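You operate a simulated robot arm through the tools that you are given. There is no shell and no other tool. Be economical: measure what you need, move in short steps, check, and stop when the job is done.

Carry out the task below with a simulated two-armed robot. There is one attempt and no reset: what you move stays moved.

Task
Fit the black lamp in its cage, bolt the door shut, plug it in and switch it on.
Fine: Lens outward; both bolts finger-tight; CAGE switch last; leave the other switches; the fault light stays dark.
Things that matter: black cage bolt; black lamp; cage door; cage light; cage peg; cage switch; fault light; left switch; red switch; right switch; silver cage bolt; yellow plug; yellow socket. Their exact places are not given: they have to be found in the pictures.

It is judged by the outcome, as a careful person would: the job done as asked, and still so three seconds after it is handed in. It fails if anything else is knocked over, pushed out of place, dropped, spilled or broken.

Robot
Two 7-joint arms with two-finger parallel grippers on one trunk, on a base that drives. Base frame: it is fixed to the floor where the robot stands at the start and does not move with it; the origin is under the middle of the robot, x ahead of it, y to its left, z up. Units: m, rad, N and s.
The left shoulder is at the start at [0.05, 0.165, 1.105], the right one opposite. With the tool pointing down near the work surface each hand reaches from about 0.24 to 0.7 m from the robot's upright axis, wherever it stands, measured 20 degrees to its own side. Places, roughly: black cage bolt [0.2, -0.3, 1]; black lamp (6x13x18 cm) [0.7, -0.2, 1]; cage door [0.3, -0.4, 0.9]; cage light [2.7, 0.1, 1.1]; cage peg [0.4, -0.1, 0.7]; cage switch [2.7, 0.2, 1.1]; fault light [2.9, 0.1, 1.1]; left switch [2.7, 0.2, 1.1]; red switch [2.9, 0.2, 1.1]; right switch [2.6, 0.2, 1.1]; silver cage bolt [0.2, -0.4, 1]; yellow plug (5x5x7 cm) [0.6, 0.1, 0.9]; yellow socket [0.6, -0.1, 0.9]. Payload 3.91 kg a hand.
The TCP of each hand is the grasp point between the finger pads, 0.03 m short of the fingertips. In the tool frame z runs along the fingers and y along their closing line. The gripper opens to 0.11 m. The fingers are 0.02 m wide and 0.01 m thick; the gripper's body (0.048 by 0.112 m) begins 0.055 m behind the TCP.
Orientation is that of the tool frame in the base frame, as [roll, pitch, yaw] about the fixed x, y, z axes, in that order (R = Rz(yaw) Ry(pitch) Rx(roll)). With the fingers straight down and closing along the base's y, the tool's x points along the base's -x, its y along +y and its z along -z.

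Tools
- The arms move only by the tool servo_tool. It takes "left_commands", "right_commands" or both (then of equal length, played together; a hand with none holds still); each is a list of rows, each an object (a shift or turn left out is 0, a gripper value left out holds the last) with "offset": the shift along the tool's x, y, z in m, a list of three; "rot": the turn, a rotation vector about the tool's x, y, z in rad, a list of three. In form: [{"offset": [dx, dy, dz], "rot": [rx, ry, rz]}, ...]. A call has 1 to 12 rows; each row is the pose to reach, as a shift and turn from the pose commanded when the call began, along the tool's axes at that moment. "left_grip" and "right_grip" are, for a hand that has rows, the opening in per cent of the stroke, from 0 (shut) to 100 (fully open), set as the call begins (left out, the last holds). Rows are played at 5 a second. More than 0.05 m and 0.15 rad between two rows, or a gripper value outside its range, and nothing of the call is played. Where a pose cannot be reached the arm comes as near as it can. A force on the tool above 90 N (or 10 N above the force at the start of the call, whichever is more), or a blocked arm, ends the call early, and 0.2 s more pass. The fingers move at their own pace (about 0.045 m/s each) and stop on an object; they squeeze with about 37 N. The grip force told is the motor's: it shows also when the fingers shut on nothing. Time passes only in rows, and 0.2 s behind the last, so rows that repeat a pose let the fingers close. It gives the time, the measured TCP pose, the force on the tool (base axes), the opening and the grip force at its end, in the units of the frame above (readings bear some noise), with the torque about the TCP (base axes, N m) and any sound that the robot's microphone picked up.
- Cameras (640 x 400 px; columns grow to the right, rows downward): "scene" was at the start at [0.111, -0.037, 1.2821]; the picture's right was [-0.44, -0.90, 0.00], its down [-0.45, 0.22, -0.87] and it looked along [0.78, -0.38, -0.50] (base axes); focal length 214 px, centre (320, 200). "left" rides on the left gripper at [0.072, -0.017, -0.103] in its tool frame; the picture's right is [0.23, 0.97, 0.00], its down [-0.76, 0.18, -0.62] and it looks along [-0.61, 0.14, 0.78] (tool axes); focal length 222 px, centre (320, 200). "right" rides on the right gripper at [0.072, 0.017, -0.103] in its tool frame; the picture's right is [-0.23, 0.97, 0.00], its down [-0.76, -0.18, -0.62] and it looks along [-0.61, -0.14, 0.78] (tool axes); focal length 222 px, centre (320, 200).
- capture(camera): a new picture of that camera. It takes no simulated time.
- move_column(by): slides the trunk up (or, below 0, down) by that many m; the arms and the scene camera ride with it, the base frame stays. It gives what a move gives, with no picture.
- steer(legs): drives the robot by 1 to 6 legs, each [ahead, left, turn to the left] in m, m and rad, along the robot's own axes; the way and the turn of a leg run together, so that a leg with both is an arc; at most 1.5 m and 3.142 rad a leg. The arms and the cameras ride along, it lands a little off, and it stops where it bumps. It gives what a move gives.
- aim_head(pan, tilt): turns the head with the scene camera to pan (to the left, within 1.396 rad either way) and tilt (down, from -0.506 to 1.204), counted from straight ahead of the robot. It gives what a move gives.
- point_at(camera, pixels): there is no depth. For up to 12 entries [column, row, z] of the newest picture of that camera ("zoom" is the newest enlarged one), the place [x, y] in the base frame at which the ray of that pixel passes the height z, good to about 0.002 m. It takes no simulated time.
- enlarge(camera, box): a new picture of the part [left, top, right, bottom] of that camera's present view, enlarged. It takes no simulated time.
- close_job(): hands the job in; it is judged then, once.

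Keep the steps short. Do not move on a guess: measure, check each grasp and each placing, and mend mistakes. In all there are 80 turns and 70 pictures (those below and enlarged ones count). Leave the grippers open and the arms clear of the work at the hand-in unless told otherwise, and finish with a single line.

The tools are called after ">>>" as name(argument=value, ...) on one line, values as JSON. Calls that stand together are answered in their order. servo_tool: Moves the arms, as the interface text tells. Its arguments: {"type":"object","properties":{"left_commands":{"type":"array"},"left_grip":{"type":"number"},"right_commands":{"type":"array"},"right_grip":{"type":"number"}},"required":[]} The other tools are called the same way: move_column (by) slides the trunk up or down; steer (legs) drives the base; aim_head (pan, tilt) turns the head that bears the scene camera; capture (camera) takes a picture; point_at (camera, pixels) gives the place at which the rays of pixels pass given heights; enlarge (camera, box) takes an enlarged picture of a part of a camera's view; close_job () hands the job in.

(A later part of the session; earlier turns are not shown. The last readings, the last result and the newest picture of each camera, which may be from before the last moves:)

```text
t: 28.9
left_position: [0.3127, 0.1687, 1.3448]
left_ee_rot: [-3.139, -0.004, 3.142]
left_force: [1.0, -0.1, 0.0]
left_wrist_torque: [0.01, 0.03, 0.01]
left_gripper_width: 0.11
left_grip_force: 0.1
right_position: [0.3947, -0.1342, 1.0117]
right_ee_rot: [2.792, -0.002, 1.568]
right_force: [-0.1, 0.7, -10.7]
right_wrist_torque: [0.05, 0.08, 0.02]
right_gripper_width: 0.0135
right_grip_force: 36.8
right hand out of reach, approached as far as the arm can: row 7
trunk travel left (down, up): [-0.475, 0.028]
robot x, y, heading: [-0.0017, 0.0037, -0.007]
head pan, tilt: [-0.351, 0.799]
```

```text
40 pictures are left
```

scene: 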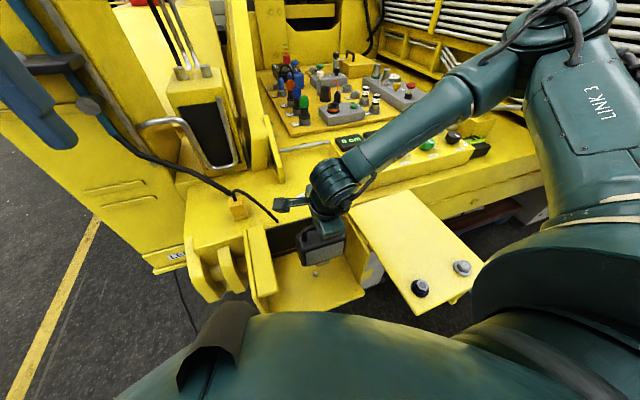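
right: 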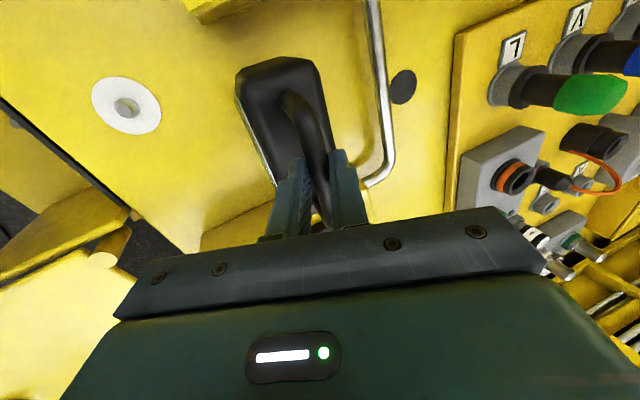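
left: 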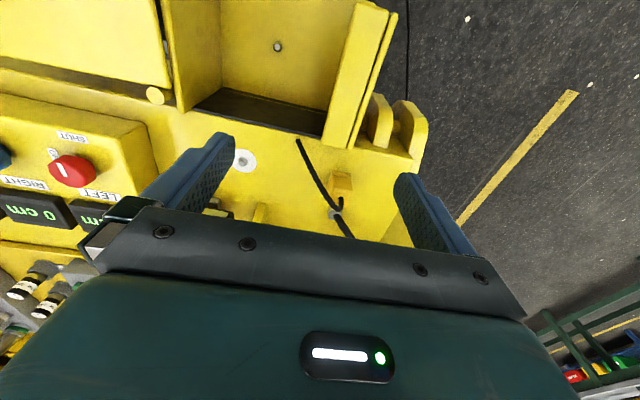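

The arm drifted at its limit. I'll raise the hand 0.10 m and lower the trunk 0.12 m, which gives a better posture and a lower camera.

>>> servo_tool(right_commands=[{"offset": [0.006, 0.0136, -0.0376]}, {"offset": [0.013, 0.0255, -0.0705]}, {"offset": [0.016, 0.034, -0.094]}])

>>> move_column(by=-0.12)

>>> capture(camera="scene")

```text
t: 29.7
left_position: [0.3141, 0.1693, 1.3446]
left_ee_rot: [-3.14, -0.004, -3.141]
left_force: [0.2, 0.0, 0.5]
left_wrist_torque: [0.0, -0.01, -0.01]
left_gripper_width: 0.1099
left_grip_force: 0.0
right_position: [0.3934, -0.1185, 1.1121]
right_ee_rot: [2.793, 0.002, 1.566]
right_force: [-0.8, -0.2, -10.3]
right_wrist_torque: [0.06, 0.08, 0.03]
right_gripper_width: 0.0137
right_grip_force: 37.1
trunk travel left (down, up): [-0.475, 0.028]
robot x, y, heading: [-0.0065, 0.0013, -0.0]
head pan, tilt: [-0.351, 0.799]
```

```text
t: 31.2
left_position: [0.3133, 0.1694, 1.2251]
left_ee_rot: [-3.141, -0.004, -3.141]
left_force: [-0.6, -1.2, 0.1]
left_wrist_torque: [0.0, -0.02, 0.0]
left_gripper_width: 0.1101
left_grip_force: 0.1
right_position: [0.3936, -0.1175, 0.9925]
right_ee_rot: [2.79, 0.003, 1.567]
right_force: [0.3, 0.0, -10.2]
right_wrist_torque: [0.09, 0.08, 0.02]
right_gripper_width: 0.0136
right_grip_force: 36.7
trunk travel left (down, up): [-0.355, 0.148]
robot x, y, heading: [-0.0016, 0.0014, -0.0]
head pan, tilt: [-0.351, 0.799]
```

```text
39 pictures are left
```

scene: 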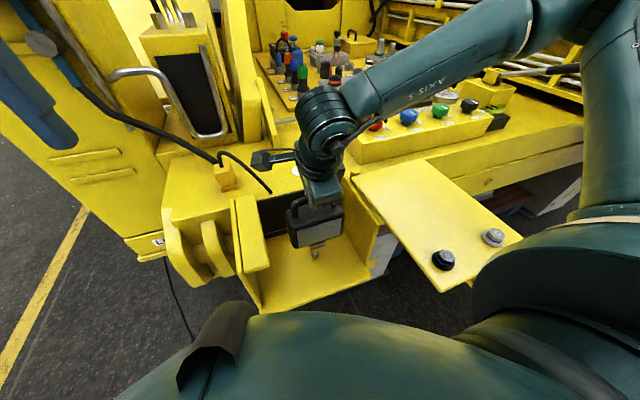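

>>> enlarge(camera="scene", box=[270, 190, 370, 290])

>>> point_at(camera="zoom", pixels=[[320, 200, 0.8]])

```text
4.00 times, centred on (320, 240) of scene
```

zoom: 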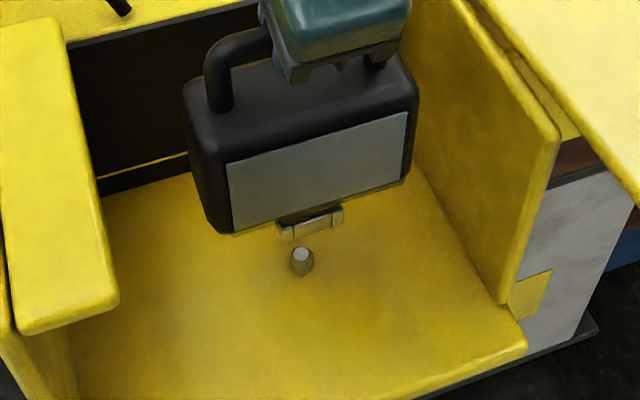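

```text
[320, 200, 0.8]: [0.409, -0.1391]
```

>>> point_at(camera="zoom", pixels=[[281, 237, 0.81], [343, 223, 0.81], [312, 231, 0.81], [303, 254, 0.75], [303, 254, 0.74], [303, 272, 0.72], [303, 272, 0.73], [225, 236, 0.85], [402, 183, 0.85], [278, 228, 0.82]])

```text
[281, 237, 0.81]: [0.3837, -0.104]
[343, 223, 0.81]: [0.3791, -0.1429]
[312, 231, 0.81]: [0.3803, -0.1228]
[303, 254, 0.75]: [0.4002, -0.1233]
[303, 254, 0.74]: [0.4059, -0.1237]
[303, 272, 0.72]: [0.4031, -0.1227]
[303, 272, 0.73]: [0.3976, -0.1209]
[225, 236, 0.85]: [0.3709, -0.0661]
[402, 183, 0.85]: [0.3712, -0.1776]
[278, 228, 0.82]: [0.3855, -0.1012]
```

The foot's centre (about 0.398,-0.123) is over the peg (0.399,-0.122). I'll lower 4.5 cm and check.

>>> servo_tool(right_commands=[{"offset": [0.001, -0.0077, 0.0211]}, {"offset": [0.001, -0.0155, 0.0423]}])

>>> enlarge(camera="scene", box=[280, 210, 360, 290])

>>> point_at(camera="zoom", pixels=[[320, 200, 0.77]])

```text
t: 31.8
left_position: [0.3139, 0.1699, 1.225]
left_ee_rot: [-3.14, -0.004, -3.141]
left_force: [-0.4, -0.6, 0.1]
left_wrist_torque: [0.01, 0.03, -0.02]
left_gripper_width: 0.11
left_grip_force: 0.1
right_position: [0.3947, -0.1189, 0.9464]
right_ee_rot: [2.792, 0.001, 1.567]
right_force: [0.9, -0.3, -10.5]
right_wrist_torque: [0.08, 0.09, 0.0]
right_gripper_width: 0.0136
right_grip_force: 36.7
trunk travel left (down, up): [-0.355, 0.148]
robot x, y, heading: [-0.0015, -0.0029, 0.003]
head pan, tilt: [-0.351, 0.799]
```

```text
5.00 times, centred on (320, 250) of scene
```

zoom: 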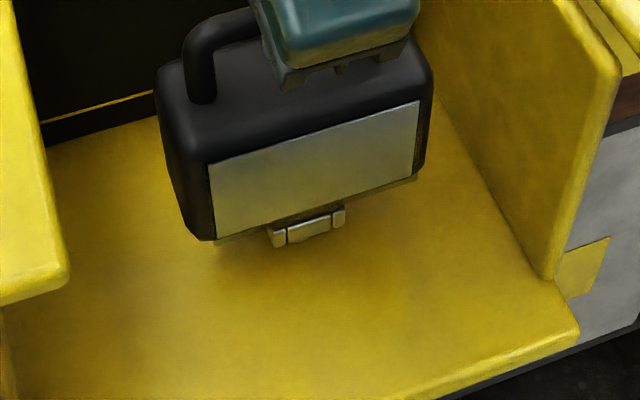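

```text
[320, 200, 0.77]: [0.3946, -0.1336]
```

The foot now hides the peg. I'll lower slowly, 1 cm per row, watching the force.

>>> servo_tool(right_commands=[{"offset": [0, -0.0034, 0.0094]}, {"offset": [0, -0.0069, 0.0188]}, {"offset": [0, -0.0103, 0.0282]}, {"offset": [0, -0.0138, 0.0376]}, {"offset": [0, -0.0172, 0.047]}])

>>> enlarge(camera="scene", box=[280, 210, 360, 290])

```text
t: 33.0
left_position: [0.3115, 0.1718, 1.2255]
left_ee_rot: [-3.139, 0.001, -3.141]
left_force: [-0.4, 0.1, -0.6]
left_wrist_torque: [0.03, -0.03, 0.0]
left_gripper_width: 0.11
left_grip_force: 0.0
right_position: [0.3937, -0.1231, 0.9091]
right_ee_rot: [2.773, -0.008, 1.571]
right_force: [6.7, 7.0, 45.0]
right_wrist_torque: [0.04, -0.2, 0.02]
right_gripper_width: 0.014
right_grip_force: 37.2
right hand out of reach, approached as far as the arm can: row 4, 5
trunk travel left (down, up): [-0.355, 0.148]
robot x, y, heading: [-0.0028, 0.0028, -0.002]
head pan, tilt: [-0.351, 0.799]
```

```text
5.00 times, centred on (320, 250) of scene
```

zoom: 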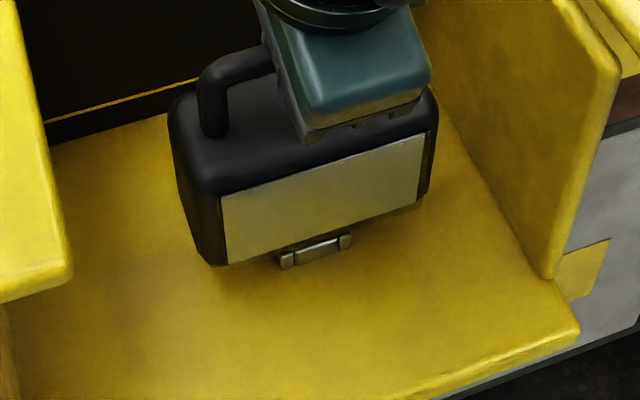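

The lamp met firm resistance with its foot near z=0.726, below the peg's top (about 0.75), so it appears seated. I'll relieve the pressure, then open the fingers.

>>> servo_tool(right_commands=[{"offset": [0, 0.001, -0.003]}, {"offset": [0, 0.002, -0.006]}])

```text
t: 33.6
left_position: [0.3129, 0.1707, 1.2243]
left_ee_rot: [-3.139, -0.001, -3.14]
left_force: [0.4, 0.3, 0.1]
left_wrist_torque: [0.0, 0.01, 0.0]
left_gripper_width: 0.1103
left_grip_force: 0.1
right_position: [0.3903, -0.1245, 0.9107]
right_ee_rot: [2.792, -0.001, 1.569]
right_force: [3.1, 9.8, 18.8]
right_wrist_torque: [1.06, -0.12, 0.02]
right_gripper_width: 0.0138
right_grip_force: 36.8
trunk travel left (down, up): [-0.355, 0.148]
robot x, y, heading: [-0.0009, 0.0018, -0.002]
head pan, tilt: [-0.351, 0.799]
```

>>> servo_tool(right_commands=[{"offset": [0.003, 0.002, -0.001]}, {"offset": [0.006, 0.004, -0.002]}])

>>> servo_tool(right_commands=[{"offset": [0, 0, 0]}, {"offset": [0, 0, 0]}, {"offset": [0, 0, 0]}], right_grip=35)

>>> enlarge(camera="scene", box=[270, 190, 370, 290])

```text
t: 34.2
left_position: [0.314, 0.1689, 1.2252]
left_ee_rot: [-3.139, -0.004, 3.141]
left_force: [-0.8, 0.1, -1.0]
left_wrist_torque: [0.0, 0.0, 0.02]
left_gripper_width: 0.1098
left_grip_force: 0.1
right_position: [0.393, -0.1223, 0.9101]
right_ee_rot: [2.801, 0.004, 1.565]
right_force: [-0.8, 0.9, -9.6]
right_wrist_torque: [0.11, 0.13, -0.01]
right_gripper_width: 0.0136
right_grip_force: 37.3
trunk travel left (down, up): [-0.355, 0.148]
robot x, y, heading: [-0.0041, 0.0005, -0.001]
head pan, tilt: [-0.351, 0.799]
```

```text
t: 35.0
left_position: [0.3137, 0.1697, 1.2257]
left_ee_rot: [-3.14, -0.004, 3.141]
left_force: [-0.7, 0.1, -0.7]
left_wrist_torque: [0.01, 0.03, -0.02]
left_gripper_width: 0.1101
left_grip_force: 0.0
right_position: [0.3934, -0.1217, 0.9133]
right_ee_rot: [2.79, 0.0, 1.568]
right_force: [0.1, 0.3, 0.5]
right_wrist_torque: [-0.02, 0.01, 0.03]
right_gripper_width: 0.0384
right_grip_force: 0.1
trunk travel left (down, up): [-0.355, 0.148]
robot x, y, heading: [-0.0027, 0.0008, -0.003]
head pan, tilt: [-0.351, 0.799]
```

```text
4.00 times, centred on (320, 240) of scene
```

zoom: 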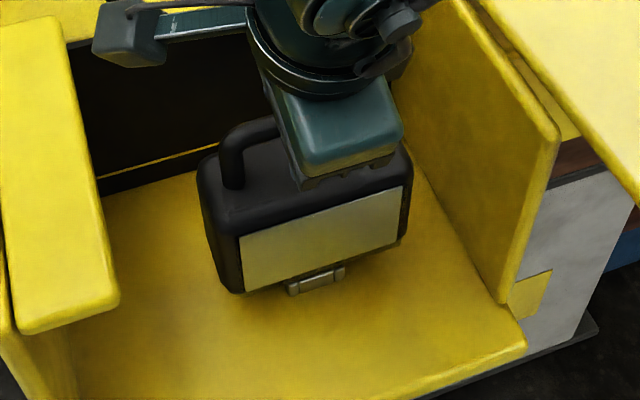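

Released and the lamp stands. I'll withdraw the hand along its fingers and check the lamp.

>>> servo_tool(right_commands=[{"offset": [0, 0, -0.03]}, {"offset": [0, 0.01, -0.07]}, {"offset": [0, 0.025, -0.11]}, {"offset": [-0.04, 0.035, -0.135]}, {"offset": [-0.08, 0.045, -0.16]}, {"offset": [-0.12, 0.055, -0.185]}], right_grip=60)

>>> capture(camera="scene")

>>> enlarge(camera="scene", box=[270, 190, 370, 290])

```text
t: 36.4
left_position: [0.3122, 0.1688, 1.2246]
left_ee_rot: [3.14, -0.005, -3.14]
left_force: [0.3, -0.5, 0.1]
left_wrist_torque: [-0.01, 0.01, -0.01]
left_gripper_width: 0.1103
left_grip_force: 0.0
right_position: [0.3825, -0.2418, 1.106]
right_ee_rot: [2.79, 0.002, 1.568]
right_force: [0.1, -0.6, 0.6]
right_wrist_torque: [0.01, 0.0, 0.02]
right_gripper_width: 0.066
right_grip_force: 0.1
trunk travel left (down, up): [-0.355, 0.148]
robot x, y, heading: [-0.0024, 0.0016, -0.003]
head pan, tilt: [-0.351, 0.799]
```

```text
34 pictures are left
```

scene: 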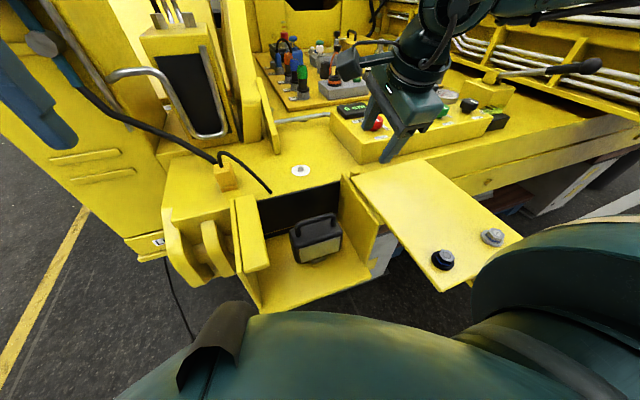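

```text
4.00 times, centred on (320, 240) of scene
```

zoom: 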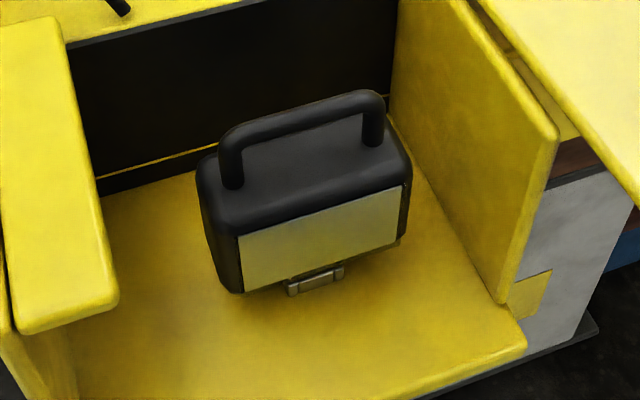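

The lamp stands upright on the peg, lens to the front. Next is the door: it swings clockwise about the pin at (0.479,-0.267). I'll back off 0.15 m to give it room, and straighten the right hand with its fingers shut.

>>> steer(legs=[[-0.15, 0, 0]])

>>> servo_tool(right_commands=[{"offset": [-0.02, 0.01, -0.02], "rot": [0.12, 0, 0]}, {"offset": [-0.05, 0.015, -0.03], "rot": [0.24, 0, 0]}, {"offset": [-0.08, 0.02, -0.03], "rot": [0.35, 0, 0]}], right_grip=0)

>>> servo_tool(right_commands=[{"offset": [-0.02, 0, 0], "rot": [0, 0, -0.14]}, {"offset": [-0.04, 0, 0], "rot": [0, 0, -0.28]}, {"offset": [-0.06, 0, 0], "rot": [0, 0, -0.42]}, {"offset": [-0.08, 0, 0], "rot": [0, 0, -0.56]}, {"offset": [-0.1, 0, 0], "rot": [0, 0, -0.7]}, {"offset": [-0.12, 0, 0], "rot": [0, 0, -0.84]}, {"offset": [-0.14, 0, 0], "rot": [0, 0, -0.98]}, {"offset": [-0.16, 0, 0], "rot": [0, 0, -1.12]}, {"offset": [-0.18, 0, 0], "rot": [0, 0, -1.26]}, {"offset": [-0.2, 0, 0], "rot": [0, 0, -1.4]}, {"offset": [-0.22, 0, 0], "rot": [0, 0, -1.54]}])

```text
t: 37.8
left_position: [0.165, 0.1691, 1.2259]
left_ee_rot: [-3.14, -0.003, 3.141]
left_force: [-0.6, -0.4, -0.3]
left_wrist_torque: [0.0, 0.0, -0.03]
left_gripper_width: 0.11
left_grip_force: 0.2
right_position: [0.2343, -0.2408, 1.1066]
right_ee_rot: [2.79, 0.004, 1.566]
right_force: [-0.9, -0.3, 1.1]
right_wrist_torque: [-0.01, -0.02, -0.01]
right_gripper_width: 0.0661
right_grip_force: 0.1
trunk travel left (down, up): [-0.355, 0.148]
robot x, y, heading: [-0.1526, -0.0005, 0.003]
head pan, tilt: [-0.351, 0.799]
```

```text
t: 38.6
left_position: [0.1662, 0.1702, 1.2255]
left_ee_rot: [-3.139, -0.005, 3.141]
left_force: [0.2, -0.7, 0.4]
left_wrist_torque: [-0.01, 0.03, 0.0]
left_gripper_width: 0.11
left_grip_force: 0.1
right_position: [0.244, -0.3205, 1.141]
right_ee_rot: [-3.14, 0.002, 1.567]
right_force: [0.3, -0.1, 0.6]
right_wrist_torque: [-0.02, 0.02, -0.01]
right_gripper_width: 0.0
right_grip_force: 3.8
trunk travel left (down, up): [-0.355, 0.148]
robot x, y, heading: [-0.1502, -0.0019, -0.011]
head pan, tilt: [-0.351, 0.799]
```

```text
t: 41.0
left_position: [0.1652, 0.1696, 1.2247]
left_ee_rot: [-3.14, -0.003, -3.141]
left_force: [-0.5, 0.1, -0.5]
left_wrist_torque: [0.02, 0.0, 0.02]
left_gripper_width: 0.1101
left_grip_force: 0.1
right_position: [0.2472, -0.521, 1.1396]
right_ee_rot: [-3.137, -0.005, 3.06]
right_force: [0.1, 0.1, 0.5]
right_wrist_torque: [0.01, 0.01, -0.02]
right_gripper_width: 0.0002
right_grip_force: 37.5
right hand out of reach, approached as far as the arm can: row 11
trunk travel left (down, up): [-0.355, 0.148]
robot x, y, heading: [-0.1525, 0.0008, -0.007]
head pan, tilt: [-0.351, 0.799]
```

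>>> aim_head(pan=-0.4, tilt=0.6)

>>> capture(camera="scene")

>>> point_at(camera="scene", pixels=[[320, 200, 0.9]])

```text
t: 41.7
left_position: [0.1657, 0.1695, 1.2257]
left_ee_rot: [-3.138, -0.004, -3.141]
left_force: [0.4, -0.4, -0.3]
left_wrist_torque: [-0.03, -0.01, -0.02]
left_gripper_width: 0.1102
left_grip_force: 0.0
right_position: [0.2458, -0.5197, 1.1398]
right_ee_rot: [-3.136, -0.006, 3.059]
right_force: [1.5, -0.2, 0.2]
right_wrist_torque: [0.03, -0.04, 0.01]
right_gripper_width: 0.0
right_grip_force: 37.2
trunk travel left (down, up): [-0.355, 0.148]
robot x, y, heading: [-0.1492, -0.0003, 0.001]
head pan, tilt: [-0.4, 0.6]
```

```text
32 pictures are left
```

scene: 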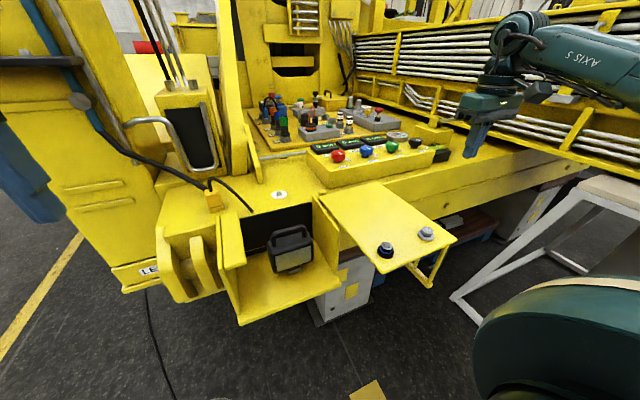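

```text
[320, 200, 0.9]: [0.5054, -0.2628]
```

Something like a bracket shows beneath the door's far end at (430,270). I'll zoom.

>>> enlarge(camera="scene", box=[300, 170, 470, 310])

>>> enlarge(camera="scene", box=[200, 180, 350, 300])

>>> point_at(camera="scene", pixels=[[316, 195, 0.94], [369, 184, 0.94], [456, 239, 0.94], [398, 271, 0.94], [385, 250, 0.96], [427, 234, 0.96], [313, 190, 0.94], [229, 268, 0.94], [245, 262, 0.94], [218, 212, 0.94], [238, 212, 0.94]])

```text
2.86 times, centred on (385, 240) of scene
```

zoom: 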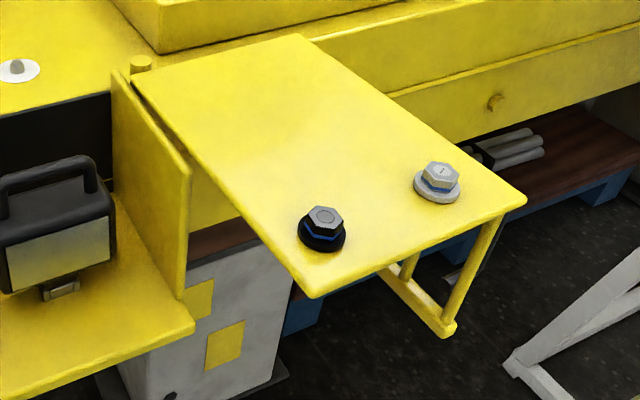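

```text
3.33 times, centred on (275, 240) of scene
```

zoom: 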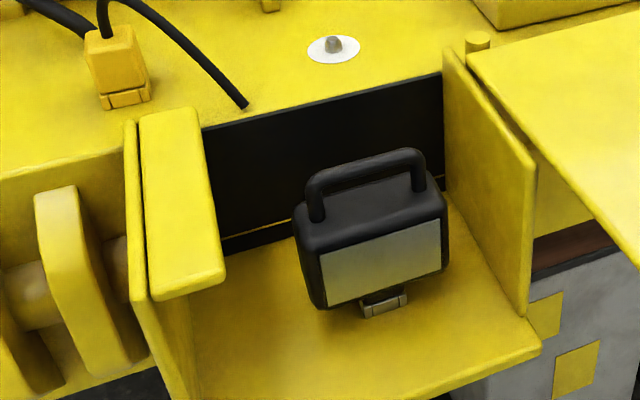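

```text
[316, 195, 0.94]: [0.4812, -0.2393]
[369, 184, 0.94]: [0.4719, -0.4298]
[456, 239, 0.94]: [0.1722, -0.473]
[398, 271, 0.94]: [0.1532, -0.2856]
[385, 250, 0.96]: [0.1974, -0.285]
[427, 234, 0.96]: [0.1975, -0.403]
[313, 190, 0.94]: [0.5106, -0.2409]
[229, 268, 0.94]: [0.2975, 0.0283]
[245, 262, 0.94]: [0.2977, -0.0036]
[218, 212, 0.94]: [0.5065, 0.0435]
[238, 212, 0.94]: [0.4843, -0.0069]
```

There's a grab handle under the door's outer edge. The door now points at 188°, so it needs about a 98° clockwise swing. I'll lower the closed fingers beside the outer edge at (0.256,-0.505).

>>> servo_tool(right_commands=[{"offset": [-0.0088, 0.0158, 0.04], "rot": [0, 0, -0.083]}, {"offset": [-0.0088, 0.0158, 0.08], "rot": [0, 0, -0.083]}, {"offset": [-0.0088, 0.0158, 0.12], "rot": [0, 0, -0.083]}, {"offset": [-0.0088, 0.0158, 0.16], "rot": [0, 0, -0.083]}, {"offset": [-0.0088, 0.0158, 0.205], "rot": [0, 0, -0.083]}])

>>> enlarge(camera="scene", box=[320, 150, 520, 310])

```text
t: 42.9
left_position: [0.1659, 0.1688, 1.2256]
left_ee_rot: [-3.138, -0.004, 3.141]
left_force: [-0.1, -0.8, 0.0]
left_wrist_torque: [-0.05, -0.01, -0.01]
left_gripper_width: 0.11
left_grip_force: 0.0
right_position: [0.2574, -0.5021, 0.9352]
right_ee_rot: [-3.136, 0.002, -3.098]
right_force: [-0.2, -0.2, -0.1]
right_wrist_torque: [-0.01, 0.04, -0.01]
right_gripper_width: 0.0
right_grip_force: 37.0
right hand out of reach, approached as far as the arm can: row 1, 2, 3, 4, 5
trunk travel left (down, up): [-0.355, 0.148]
robot x, y, heading: [-0.1482, -0.0012, 0.0]
head pan, tilt: [-0.4, 0.6]
```

```text
2.50 times, centred on (420, 230) of scene
```

zoom: 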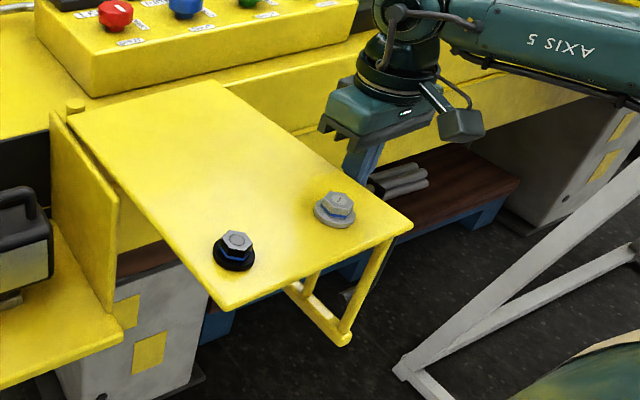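

The fingers are outside the outer edge. I'll push along the arc, first quarter, then check.

>>> servo_tool(right_commands=[{"offset": [-0.0003, 0.03, 0]}, {"offset": [0.0185, 0.0588, 0]}, {"offset": [0.0373, 0.0872, 0]}, {"offset": [0.0517, 0.1243, 0]}, {"offset": [0.0641, 0.1619, 0]}])

>>> capture(camera="scene")

```text
t: 44.1
left_position: [0.1653, 0.1703, 1.2246]
left_ee_rot: [-3.14, -0.004, 3.141]
left_force: [0.0, 0.8, 0.0]
left_wrist_torque: [-0.02, 0.0, 0.0]
left_gripper_width: 0.1101
left_grip_force: 0.1
right_position: [0.1853, -0.3414, 0.9347]
right_ee_rot: [-3.14, 0.001, -3.094]
right_force: [-0.2, 0.1, -0.1]
right_wrist_torque: [-0.01, 0.01, -0.01]
right_gripper_width: 0.0
right_grip_force: 36.9
trunk travel left (down, up): [-0.355, 0.148]
robot x, y, heading: [-0.1513, 0.0021, -0.005]
head pan, tilt: [-0.4, 0.6]
```

```text
28 pictures are left
```

scene: 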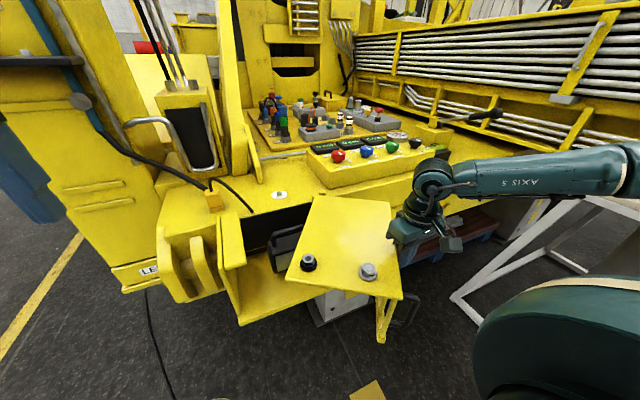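

The door swings freely. I'll continue the arc to near closed.

>>> servo_tool(right_commands=[{"offset": [0.005, 0.0377, 0]}, {"offset": [0.0052, 0.0777, 0]}, {"offset": [0.0008, 0.1166, 0]}, {"offset": [-0.009, 0.1552, 0]}, {"offset": [-0.0247, 0.1915, 0]}, {"offset": [-0.0434, 0.2266, 0]}, {"offset": [-0.0679, 0.2585, 0]}, {"offset": [-0.0948, 0.2773, 0]}, {"offset": [-0.1163, 0.2863, 0]}])

>>> aim_head(pan=-0.15, tilt=0.6)

>>> capture(camera="scene")

```text
t: 46.1
left_position: [0.1659, 0.1702, 1.2262]
left_ee_rot: [-3.139, -0.004, -3.141]
left_force: [-0.1, 0.2, 0.5]
left_wrist_torque: [0.0, 0.0, -0.03]
left_gripper_width: 0.1099
left_grip_force: 0.0
right_position: [0.2539, -0.1175, 0.9562]
right_ee_rot: [-3.14, 0.007, -3.096]
right_force: [-2.0, 0.2, -0.5]
right_wrist_torque: [-0.07, -0.13, 0.02]
right_gripper_width: 0.0
right_grip_force: 36.8
right hand out of reach, approached as far as the arm can: row 7, 8, 9
trunk travel left (down, up): [-0.355, 0.148]
robot x, y, heading: [-0.1485, -0.0007, -0.001]
head pan, tilt: [-0.4, 0.6]
```

```text
t: 46.9
left_position: [0.1665, 0.1697, 1.226]
left_ee_rot: [-3.138, -0.004, 3.142]
left_force: [-0.2, 0.1, -0.4]
left_wrist_torque: [0.03, 0.02, 0.04]
left_gripper_width: 0.1096
left_grip_force: 0.1
right_position: [0.2535, -0.1178, 0.9544]
right_ee_rot: [-3.139, 0.002, -3.095]
right_force: [0.1, 0.7, -0.2]
right_wrist_torque: [0.01, 0.01, 0.01]
right_gripper_width: 0.0
right_grip_force: 37.1
trunk travel left (down, up): [-0.355, 0.148]
robot x, y, heading: [-0.1518, 0.0022, -0.004]
head pan, tilt: [-0.15, 0.6]
```

```text
27 pictures are left
```

scene: 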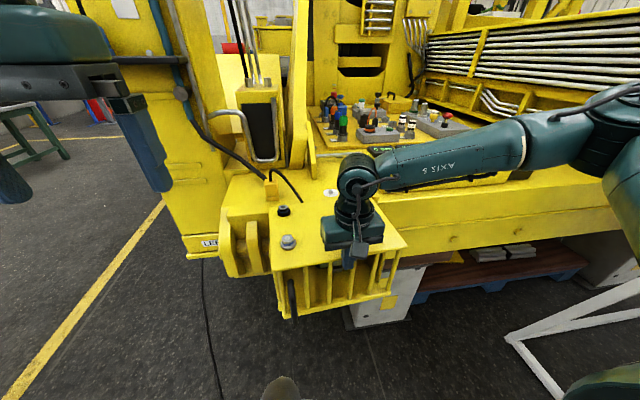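

The door, with its hanging grille bars, is nearly closed; the hand is at its sideways limit. I'll push straight forward from here at y about -0.12.

>>> servo_tool(right_commands=[{"offset": [-0.01, -0.0005, 0.01]}, {"offset": [-0.025, -0.001, 0.018]}, {"offset": [-0.04, -0.002, 0.018]}, {"offset": [-0.05, -0.0025, 0.018]}, {"offset": [-0.06, -0.0025, 0.018]}, {"offset": [-0.067, -0.0025, 0.018]}])

>>> enlarge(camera="scene", box=[210, 160, 410, 320])

```text
t: 48.0
left_position: [0.1613, 0.1698, 1.2261]
left_ee_rot: [-3.139, 0.0, -3.14]
left_force: [0.1, -0.2, -0.8]
left_wrist_torque: [-0.03, 0.04, -0.02]
left_gripper_width: 0.1102
left_grip_force: 0.0
right_position: [0.2643, -0.1272, 0.9459]
right_ee_rot: [3.128, -0.045, -3.069]
right_force: [-27.4, 5.3, 23.8]
right_wrist_torque: [0.02, -0.23, -0.03]
right_gripper_width: 0.0001
right_grip_force: 37.0
right hand out of reach, approached as far as the arm can: row 1, 2, 3, 4, 5
trunk travel left (down, up): [-0.355, 0.148]
robot x, y, heading: [-0.1508, -0.0001, -0.003]
head pan, tilt: [-0.15, 0.6]
stopped in row 5 (right hand): the force on the tool passed its limit (the readings are from after the stop); the commanded pose is now the measured one
```

```text
2.50 times, centred on (310, 240) of scene
```

zoom: 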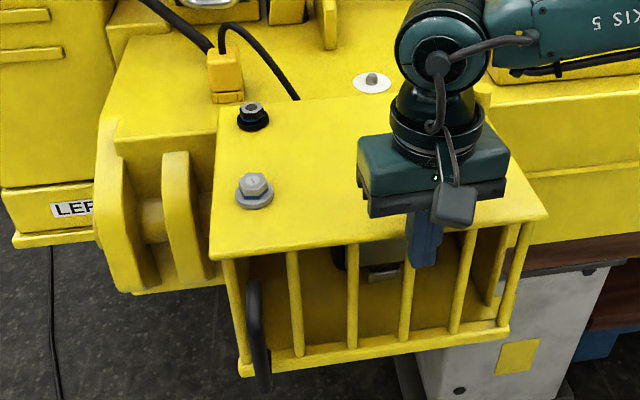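

The push met a firm stop (27 N); the door looks shut. I'll measure door edges and bolts.

>>> point_at(camera="zoom", pixels=[[210, 256, 0.94], [548, 216, 0.94], [220, 110, 0.94], [253, 122, 0.945], [251, 107, 0.965], [255, 200, 0.945], [254, 180, 0.965], [380, 238, 0.94]])

>>> servo_tool(right_commands=[{"offset": [0.02, -0.01, -0.01]}, {"offset": [0.02, -0.03, -0.05]}, {"offset": [0.02, -0.07, -0.08]}, {"offset": [0.02, -0.11, -0.11]}, {"offset": [0.02, -0.155, -0.13]}, {"offset": [0.02, -0.2, -0.13]}])

>>> capture(camera="scene")

```text
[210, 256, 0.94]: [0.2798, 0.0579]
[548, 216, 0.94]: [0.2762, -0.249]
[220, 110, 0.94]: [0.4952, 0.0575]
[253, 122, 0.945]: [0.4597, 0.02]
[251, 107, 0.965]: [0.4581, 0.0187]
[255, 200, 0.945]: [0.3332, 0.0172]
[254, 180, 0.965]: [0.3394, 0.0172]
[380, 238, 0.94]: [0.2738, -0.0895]
```

```text
t: 49.4
left_position: [0.1646, 0.1705, 1.2246]
left_ee_rot: [3.141, -0.003, 3.141]
left_force: [-0.1, -0.2, -0.6]
left_wrist_torque: [0.02, -0.03, 0.01]
left_gripper_width: 0.1101
left_grip_force: 0.1
right_position: [0.2698, -0.3329, 1.0708]
right_ee_rot: [3.13, -0.047, -3.074]
right_force: [-1.0, -0.7, -0.7]
right_wrist_torque: [0.02, 0.01, 0.02]
right_gripper_width: 0.0002
right_grip_force: 37.0
trunk travel left (down, up): [-0.355, 0.148]
robot x, y, heading: [-0.152, 0.0008, 0.001]
head pan, tilt: [-0.15, 0.6]
```

```text
25 pictures are left
```

scene: 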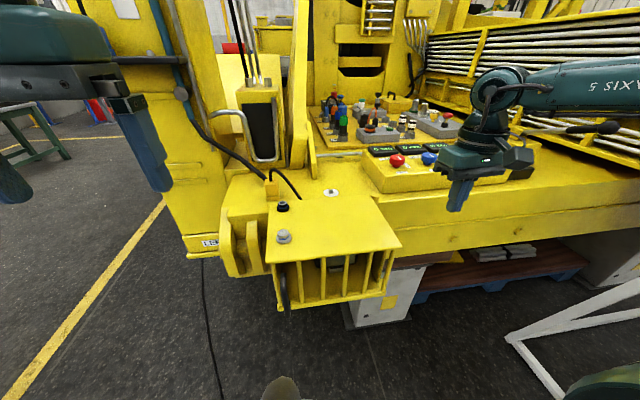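

The door is closed and square (front edge x≈0.278 at both ends). The bolts are now at about (0.459,0.019) black and (0.338,0.017) silver. I'll drive 0.1 m ahead for a better left-hand reach and zoom in on the bolt heads.

>>> steer(legs=[[0.1, 0, 0]])

>>> aim_head(pan=0.1, tilt=0.75)

>>> enlarge(camera="scene", box=[290, 190, 370, 260])

>>> point_at(camera="zoom", pixels=[[320, 200, 0.94]])

```text
t: 50.5
left_position: [0.2659, 0.1704, 1.2246]
left_ee_rot: [-3.14, -0.003, -3.14]
left_force: [0.6, 0.2, -0.4]
left_wrist_torque: [0.0, 0.0, 0.02]
left_gripper_width: 0.1101
left_grip_force: 0.0
right_position: [0.3706, -0.3308, 1.0705]
right_ee_rot: [3.133, -0.048, -3.074]
right_force: [-0.3, 0.0, -0.2]
right_wrist_torque: [0.0, 0.02, -0.01]
right_gripper_width: 0.0
right_grip_force: 37.2
trunk travel left (down, up): [-0.355, 0.148]
robot x, y, heading: [-0.0506, -0.0016, -0.004]
head pan, tilt: [-0.15, 0.6]
```

```text
t: 51.3
left_position: [0.2656, 0.1701, 1.2257]
left_ee_rot: [-3.139, -0.002, -3.141]
left_force: [-0.4, 0.6, -0.1]
left_wrist_torque: [0.01, -0.03, 0.01]
left_gripper_width: 0.1099
left_grip_force: 0.0
right_position: [0.3708, -0.3328, 1.0699]
right_ee_rot: [3.131, -0.043, -3.073]
right_force: [0.1, 1.2, -0.4]
right_wrist_torque: [0.01, 0.01, 0.01]
right_gripper_width: 0.0001
right_grip_force: 37.5
trunk travel left (down, up): [-0.355, 0.148]
robot x, y, heading: [-0.0561, 0.0056, -0.003]
head pan, tilt: [0.099, 0.75]
```

```text
5.71 times, centred on (330, 225) of scene
```

zoom: 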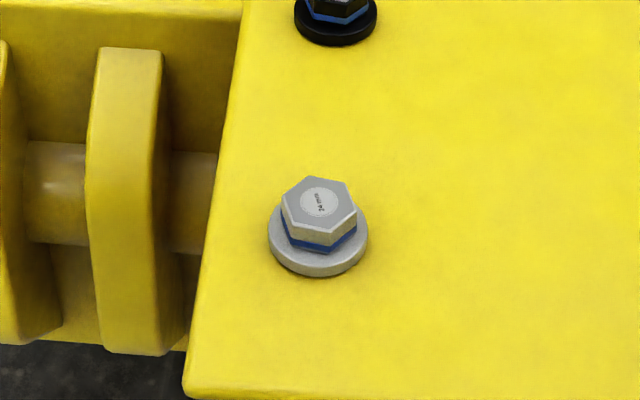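

```text
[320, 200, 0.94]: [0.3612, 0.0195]
```

>>> point_at(camera="zoom", pixels=[[320, 205, 0.97], [282, 193, 0.97], [308, 177, 0.97], [347, 184, 0.97], [357, 213, 0.97], [330, 236, 0.97], [290, 222, 0.97], [318, 243, 0.945], [268, 240, 0.943], [368, 242, 0.943], [335, 22, 0.945]])

```text
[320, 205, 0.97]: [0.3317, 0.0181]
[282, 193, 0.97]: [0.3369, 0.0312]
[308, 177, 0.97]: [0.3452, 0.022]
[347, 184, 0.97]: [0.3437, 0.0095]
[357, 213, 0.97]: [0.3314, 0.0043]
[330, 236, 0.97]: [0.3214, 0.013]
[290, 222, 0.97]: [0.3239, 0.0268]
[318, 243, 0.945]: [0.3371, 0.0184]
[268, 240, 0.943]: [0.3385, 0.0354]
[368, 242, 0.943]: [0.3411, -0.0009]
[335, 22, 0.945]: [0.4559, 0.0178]
```

The silver head's centre is about (0.337,0.018), top near z=0.963, and its flats suit a hand turned about 19° or 79° counter-clockwise. I'll bring the left hand above it turned 79°, to leave room for a long tightening stroke.

>>> servo_tool(left_commands=[{"offset": [-0.006, -0.0127, 0.0], "rot": [0, 0, -0.115]}, {"offset": [-0.012, -0.0254, 0.01], "rot": [0, 0, -0.23]}, {"offset": [-0.018, -0.038, 0.02], "rot": [0, 0, -0.345]}, {"offset": [-0.024, -0.0507, 0.03], "rot": [0, 0, -0.46]}, {"offset": [-0.03, -0.0633, 0.045], "rot": [0, 0, -0.575]}, {"offset": [-0.036, -0.076, 0.06], "rot": [0, 0, -0.69]}, {"offset": [-0.042, -0.0887, 0.075], "rot": [0, 0, -0.805]}, {"offset": [-0.048, -0.1013, 0.095], "rot": [0, 0, -0.92]}, {"offset": [-0.054, -0.114, 0.115], "rot": [0, 0, -1.035]}, {"offset": [-0.06, -0.1267, 0.135], "rot": [0, 0, -1.15]}, {"offset": [-0.066, -0.1393, 0.155], "rot": [0, 0, -1.265]}, {"offset": [-0.0715, -0.152, 0.175], "rot": [0, 0, -1.38]}], left_grip=55)

>>> capture(camera="scene")

```text
t: 53.9
left_position: [0.3364, 0.0178, 1.0505]
left_ee_rot: [3.139, 0.0, -1.76]
left_force: [0.0, -0.1, 0.1]
left_wrist_torque: [0.03, -0.01, -0.03]
left_gripper_width: 0.0603
left_grip_force: 0.0
right_position: [0.3696, -0.3325, 1.0699]
right_ee_rot: [3.131, -0.046, -3.073]
right_force: [-0.1, -0.4, -0.1]
right_wrist_torque: [-0.02, -0.02, 0.01]
right_gripper_width: 0.0001
right_grip_force: 37.1
trunk travel left (down, up): [-0.355, 0.148]
robot x, y, heading: [-0.0503, -0.0014, 0.002]
head pan, tilt: [0.099, 0.75]
```

```text
23 pictures are left
```

scene: 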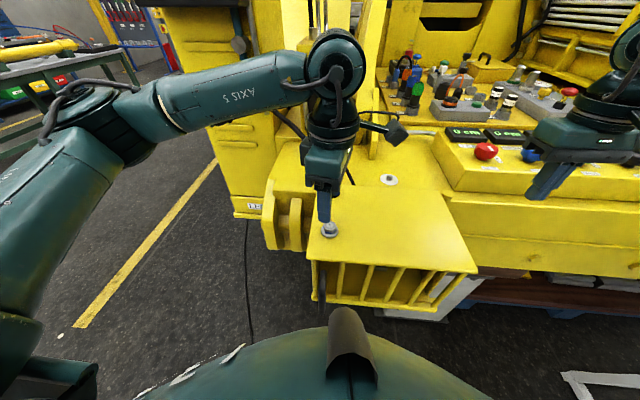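

Aligned above the silver bolt. I'll lower to z≈0.979 and close gently on the head.

>>> servo_tool(left_commands=[{"offset": [0, 0, 0.035]}, {"offset": [0, 0, 0.06]}, {"offset": [0, 0, 0.071]}])

>>> servo_tool(left_commands=[{"offset": [0, 0, 0]}, {"offset": [0, 0, 0]}, {"offset": [0, 0, 0]}, {"offset": [0, 0, 0]}, {"offset": [0, 0, 0]}], left_grip=0)

>>> enlarge(camera="scene", box=[290, 180, 370, 250])

```text
t: 54.7
left_position: [0.3357, 0.0192, 0.9797]
left_ee_rot: [3.139, -0.002, -1.763]
left_force: [-0.3, -0.6, -0.7]
left_wrist_torque: [-0.01, -0.04, 0.0]
left_gripper_width: 0.0607
left_grip_force: 0.2
right_position: [0.3696, -0.3318, 1.0705]
right_ee_rot: [3.134, -0.045, -3.073]
right_force: [-0.1, -0.6, -0.3]
right_wrist_torque: [0.02, 0.01, 0.01]
right_gripper_width: 0.0
right_grip_force: 37.0
trunk travel left (down, up): [-0.355, 0.148]
robot x, y, heading: [-0.0538, 0.0002, -0.005]
head pan, tilt: [0.099, 0.75]
```

```text
t: 55.9
left_position: [0.3362, 0.0166, 0.9787]
left_ee_rot: [3.139, -0.002, -1.763]
left_force: [7.0, -6.9, -2.1]
left_wrist_torque: [-0.49, -0.39, 0.01]
left_gripper_width: 0.0345
left_grip_force: 45.1
right_position: [0.3707, -0.3323, 1.0688]
right_ee_rot: [3.131, -0.045, -3.073]
right_force: [0.3, -0.3, -0.4]
right_wrist_torque: [-0.04, 0.02, -0.02]
right_gripper_width: 0.0002
right_grip_force: 37.0
trunk travel left (down, up): [-0.355, 0.148]
robot x, y, heading: [-0.0538, -0.0001, -0.003]
head pan, tilt: [0.099, 0.75]
```

```text
5.71 times, centred on (330, 215) of scene
```

zoom: 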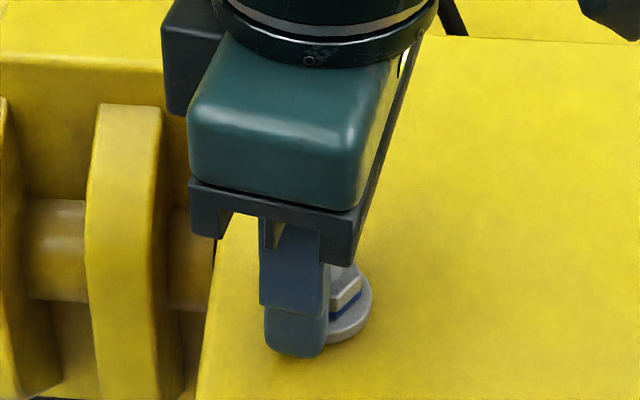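

The fingers closed on the round flange (34.5 mm), not the hex. I'll open, rise 8 mm and close again.

>>> servo_tool(left_commands=[{"offset": [0, 0, 0]}, {"offset": [0, 0, 0]}, {"offset": [0, 0, -0.008]}, {"offset": [0, 0, -0.008]}], left_grip=55)

>>> servo_tool(left_commands=[{"offset": [0, 0, 0]}, {"offset": [0, 0, 0]}, {"offset": [0, 0, 0]}, {"offset": [0, 0, 0]}, {"offset": [0, 0, 0]}], left_grip=0)

```text
t: 56.9
left_position: [0.3352, 0.0179, 0.9878]
left_ee_rot: [3.137, -0.002, -1.764]
left_force: [-0.1, -0.6, 0.9]
left_wrist_torque: [0.0, 0.0, -0.02]
left_gripper_width: 0.0607
left_grip_force: 0.0
right_position: [0.3699, -0.3311, 1.0705]
right_ee_rot: [3.132, -0.043, -3.074]
right_force: [-0.7, -1.0, -0.1]
right_wrist_torque: [-0.01, 0.0, -0.03]
right_gripper_width: 0.0001
right_grip_force: 36.6
trunk travel left (down, up): [-0.355, 0.148]
robot x, y, heading: [-0.0483, -0.0003, -0.003]
head pan, tilt: [0.099, 0.75]
```

```text
t: 58.1
left_position: [0.3355, 0.0169, 0.9875]
left_ee_rot: [3.14, -0.003, -1.762]
left_force: [6.6, -6.1, 0.6]
left_wrist_torque: [-0.08, -0.19, 0.06]
left_gripper_width: 0.0233
left_grip_force: 45.3
right_position: [0.3695, -0.3317, 1.0693]
right_ee_rot: [3.13, -0.045, -3.074]
right_force: [-0.5, -0.2, 0.5]
right_wrist_torque: [0.01, 0.03, 0.02]
right_gripper_width: 0.0
right_grip_force: 37.7
trunk travel left (down, up): [-0.355, 0.148]
robot x, y, heading: [-0.0523, -0.0005, -0.0]
head pan, tilt: [0.099, 0.75]
```

Gripped across the flats (23.3 mm). I'll turn it clockwise about 0.9 rad and read the torque.

>>> servo_tool(left_commands=[{"rot": [0, 0, 0.15]}, {"rot": [0, 0, 0.3]}, {"rot": [0, 0, 0.45]}, {"rot": [0, 0, 0.6]}, {"rot": [0, 0, 0.75]}, {"rot": [0, 0, 0.9]}])

```text
t: 59.5
left_position: [0.3373, 0.0143, 0.986]
left_ee_rot: [-3.141, -0.003, -2.665]
left_force: [13.3, -20.0, -4.2]
left_wrist_torque: [-0.11, -0.81, 0.12]
left_gripper_width: 0.0234
left_grip_force: 44.6
right_position: [0.3716, -0.334, 1.0687]
right_ee_rot: [3.131, -0.045, -3.075]
right_force: [0.0, -0.6, -0.5]
right_wrist_torque: [-0.01, 0.0, 0.02]
right_gripper_width: 0.0002
right_grip_force: 36.4
trunk travel left (down, up): [-0.355, 0.148]
robot x, y, heading: [-0.0506, 0.0008, -0.005]
head pan, tilt: [0.099, 0.75]
```

The bolt turns with little torque (0.12 Nm) and draws down. I'll centre the hand on the bolt (3.5 mm correction) and continue clockwise.

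>>> servo_tool(left_commands=[{"offset": [-0.0001, -0.002, 0.001], "rot": [0, 0, 0.12]}, {"offset": [-0.0002, -0.004, 0.0015], "rot": [0, 0, 0.26]}, {"offset": [-0.0002, -0.004, 0.0017], "rot": [0, 0, 0.4]}, {"offset": [-0.0002, -0.004, 0.002], "rot": [0, 0, 0.54]}, {"offset": [-0.0002, -0.004, 0.0022], "rot": [0, 0, 0.68]}, {"offset": [-0.0002, -0.004, 0.0025], "rot": [0, 0, 0.82]}, {"offset": [-0.0002, -0.004, 0.0027], "rot": [0, 0, 0.96]}, {"offset": [-0.0002, -0.004, 0.003], "rot": [0, 0, 1.1]}])

```text
t: 61.3
left_position: [0.3383, 0.0114, 0.9846]
left_ee_rot: [-3.138, 0.003, 2.519]
left_force: [11.8, -18.5, 18.8]
left_wrist_torque: [0.09, 0.44, 0.08]
left_gripper_width: 0.0237
left_grip_force: 45.0
right_position: [0.3693, -0.3343, 1.0701]
right_ee_rot: [3.129, -0.047, -3.074]
right_force: [1.0, -0.1, -0.3]
right_wrist_torque: [0.0, 0.0, 0.04]
right_gripper_width: 0.0
right_grip_force: 37.5
trunk travel left (down, up): [-0.355, 0.148]
robot x, y, heading: [-0.0503, -0.0007, -0.012]
head pan, tilt: [0.099, 0.75]
```

A sideways force of about 20 N shows the hand isn't centred on the bolt. I'll open, shift about 3 mm toward where it pushes, and grip again.

>>> servo_tool(left_commands=[{"offset": [0, 0, -0.0015]}, {"offset": [-0.0025, -0.0018, -0.0025]}, {"offset": [-0.0025, -0.0018, -0.0025]}], left_grip=40)

>>> enlarge(camera="left", box=[220, 100, 420, 240])

>>> enlarge(camera="scene", box=[290, 170, 370, 250])

```text
t: 62.1
left_position: [0.3382, 0.0105, 0.9854]
left_ee_rot: [-3.141, -0.005, 2.52]
left_force: [0.1, -0.8, 0.3]
left_wrist_torque: [0.03, 0.0, 0.02]
left_gripper_width: 0.0439
left_grip_force: 0.1
right_position: [0.3692, -0.3326, 1.0721]
right_ee_rot: [3.132, -0.044, -3.074]
right_force: [-0.2, 0.1, 0.0]
right_wrist_torque: [-0.03, 0.01, -0.01]
right_gripper_width: 0.0001
right_grip_force: 36.3
trunk travel left (down, up): [-0.355, 0.148]
robot x, y, heading: [-0.0512, 0.0006, -0.007]
head pan, tilt: [0.099, 0.75]
```

```text
2.86 times, centred on (320, 170) of left
```

zoom: 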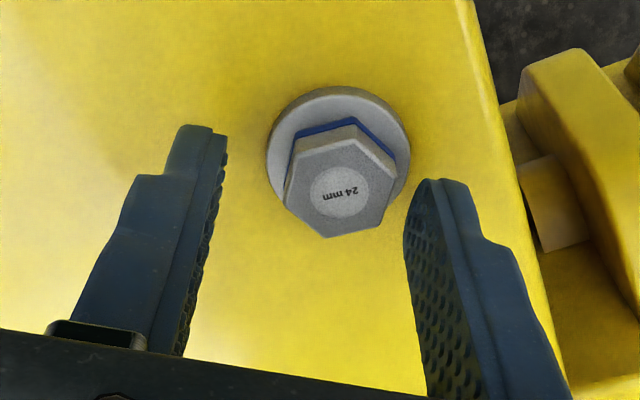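

```text
5.00 times, centred on (330, 210) of scene
```

zoom: 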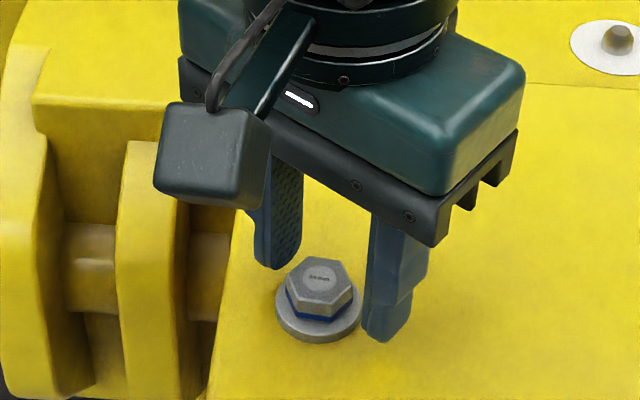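

>>> point_at(camera="zoom", pixels=[[318, 312, 0.945], [276, 307, 0.943], [361, 309, 0.943], [320, 278, 0.965]])

>>> point_at(camera="left", pixels=[[327, 166, 0.965], [327, 166, 0.97]])

```text
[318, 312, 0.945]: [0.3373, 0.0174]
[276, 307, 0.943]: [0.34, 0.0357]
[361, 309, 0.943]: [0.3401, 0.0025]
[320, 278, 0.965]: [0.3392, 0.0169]
```

```text
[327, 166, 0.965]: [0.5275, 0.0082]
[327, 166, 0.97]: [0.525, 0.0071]
```

The bolt's axis is at about (0.339,0.017), so I'll shift the hand back by about 5 mm and grip again.

>>> servo_tool(left_commands=[{"offset": [0.0021, 0.0052, 0]}, {"offset": [0.0021, 0.0052, 0]}])

>>> servo_tool(left_commands=[{"offset": [0, 0, 0]}, {"offset": [0, 0, 0]}, {"offset": [0, 0, 0]}, {"offset": [0, 0, 0]}], left_grip=0)

>>> servo_tool(left_commands=[{"rot": [0, 0, 0.12]}, {"rot": [0, 0, 0.24]}, {"rot": [0, 0, 0.36]}, {"rot": [0, 0, 0.48]}, {"rot": [0, 0, 0.6]}])

```text
t: 62.7
left_position: [0.3396, 0.018, 0.986]
left_ee_rot: [-3.138, -0.001, 2.519]
left_force: [0.0, 0.3, -0.1]
left_wrist_torque: [0.0, -0.03, 0.0]
left_gripper_width: 0.044
left_grip_force: 0.0
right_position: [0.3699, -0.3322, 1.0692]
right_ee_rot: [3.131, -0.045, -3.075]
right_force: [0.3, -0.1, -0.1]
right_wrist_torque: [0.01, -0.02, 0.01]
right_gripper_width: 0.0003
right_grip_force: 36.9
trunk travel left (down, up): [-0.355, 0.148]
robot x, y, heading: [-0.0493, -0.0004, 0.0]
head pan, tilt: [0.099, 0.75]
```

```text
t: 63.7
left_position: [0.339, 0.0158, 0.9857]
left_ee_rot: [-3.137, -0.002, 2.52]
left_force: [-3.4, -5.5, -2.5]
left_wrist_torque: [-0.27, 0.01, -0.01]
left_gripper_width: 0.0234
left_grip_force: 45.2
right_position: [0.3699, -0.3319, 1.0702]
right_ee_rot: [3.132, -0.044, -3.074]
right_force: [-0.2, 0.1, 0.9]
right_wrist_torque: [0.0, 0.0, 0.03]
right_gripper_width: 0.0
right_grip_force: 36.6
trunk travel left (down, up): [-0.355, 0.148]
robot x, y, heading: [-0.0496, 0.0028, -0.003]
head pan, tilt: [0.099, 0.75]
```

```text
t: 64.9
left_position: [0.3399, 0.0153, 0.9854]
left_ee_rot: [-3.138, -0.002, 1.917]
left_force: [-6.1, -9.3, -10.9]
left_wrist_torque: [-0.05, 0.2, 0.05]
left_gripper_width: 0.0234
left_grip_force: 44.7
right_position: [0.369, -0.333, 1.0689]
right_ee_rot: [3.131, -0.046, -3.074]
right_force: [-0.5, 0.3, 0.2]
right_wrist_torque: [0.03, 0.0, 0.01]
right_gripper_width: 0.0
right_grip_force: 37.0
trunk travel left (down, up): [-0.355, 0.148]
robot x, y, heading: [-0.0511, -0.0006, -0.007]
head pan, tilt: [0.099, 0.75]
```

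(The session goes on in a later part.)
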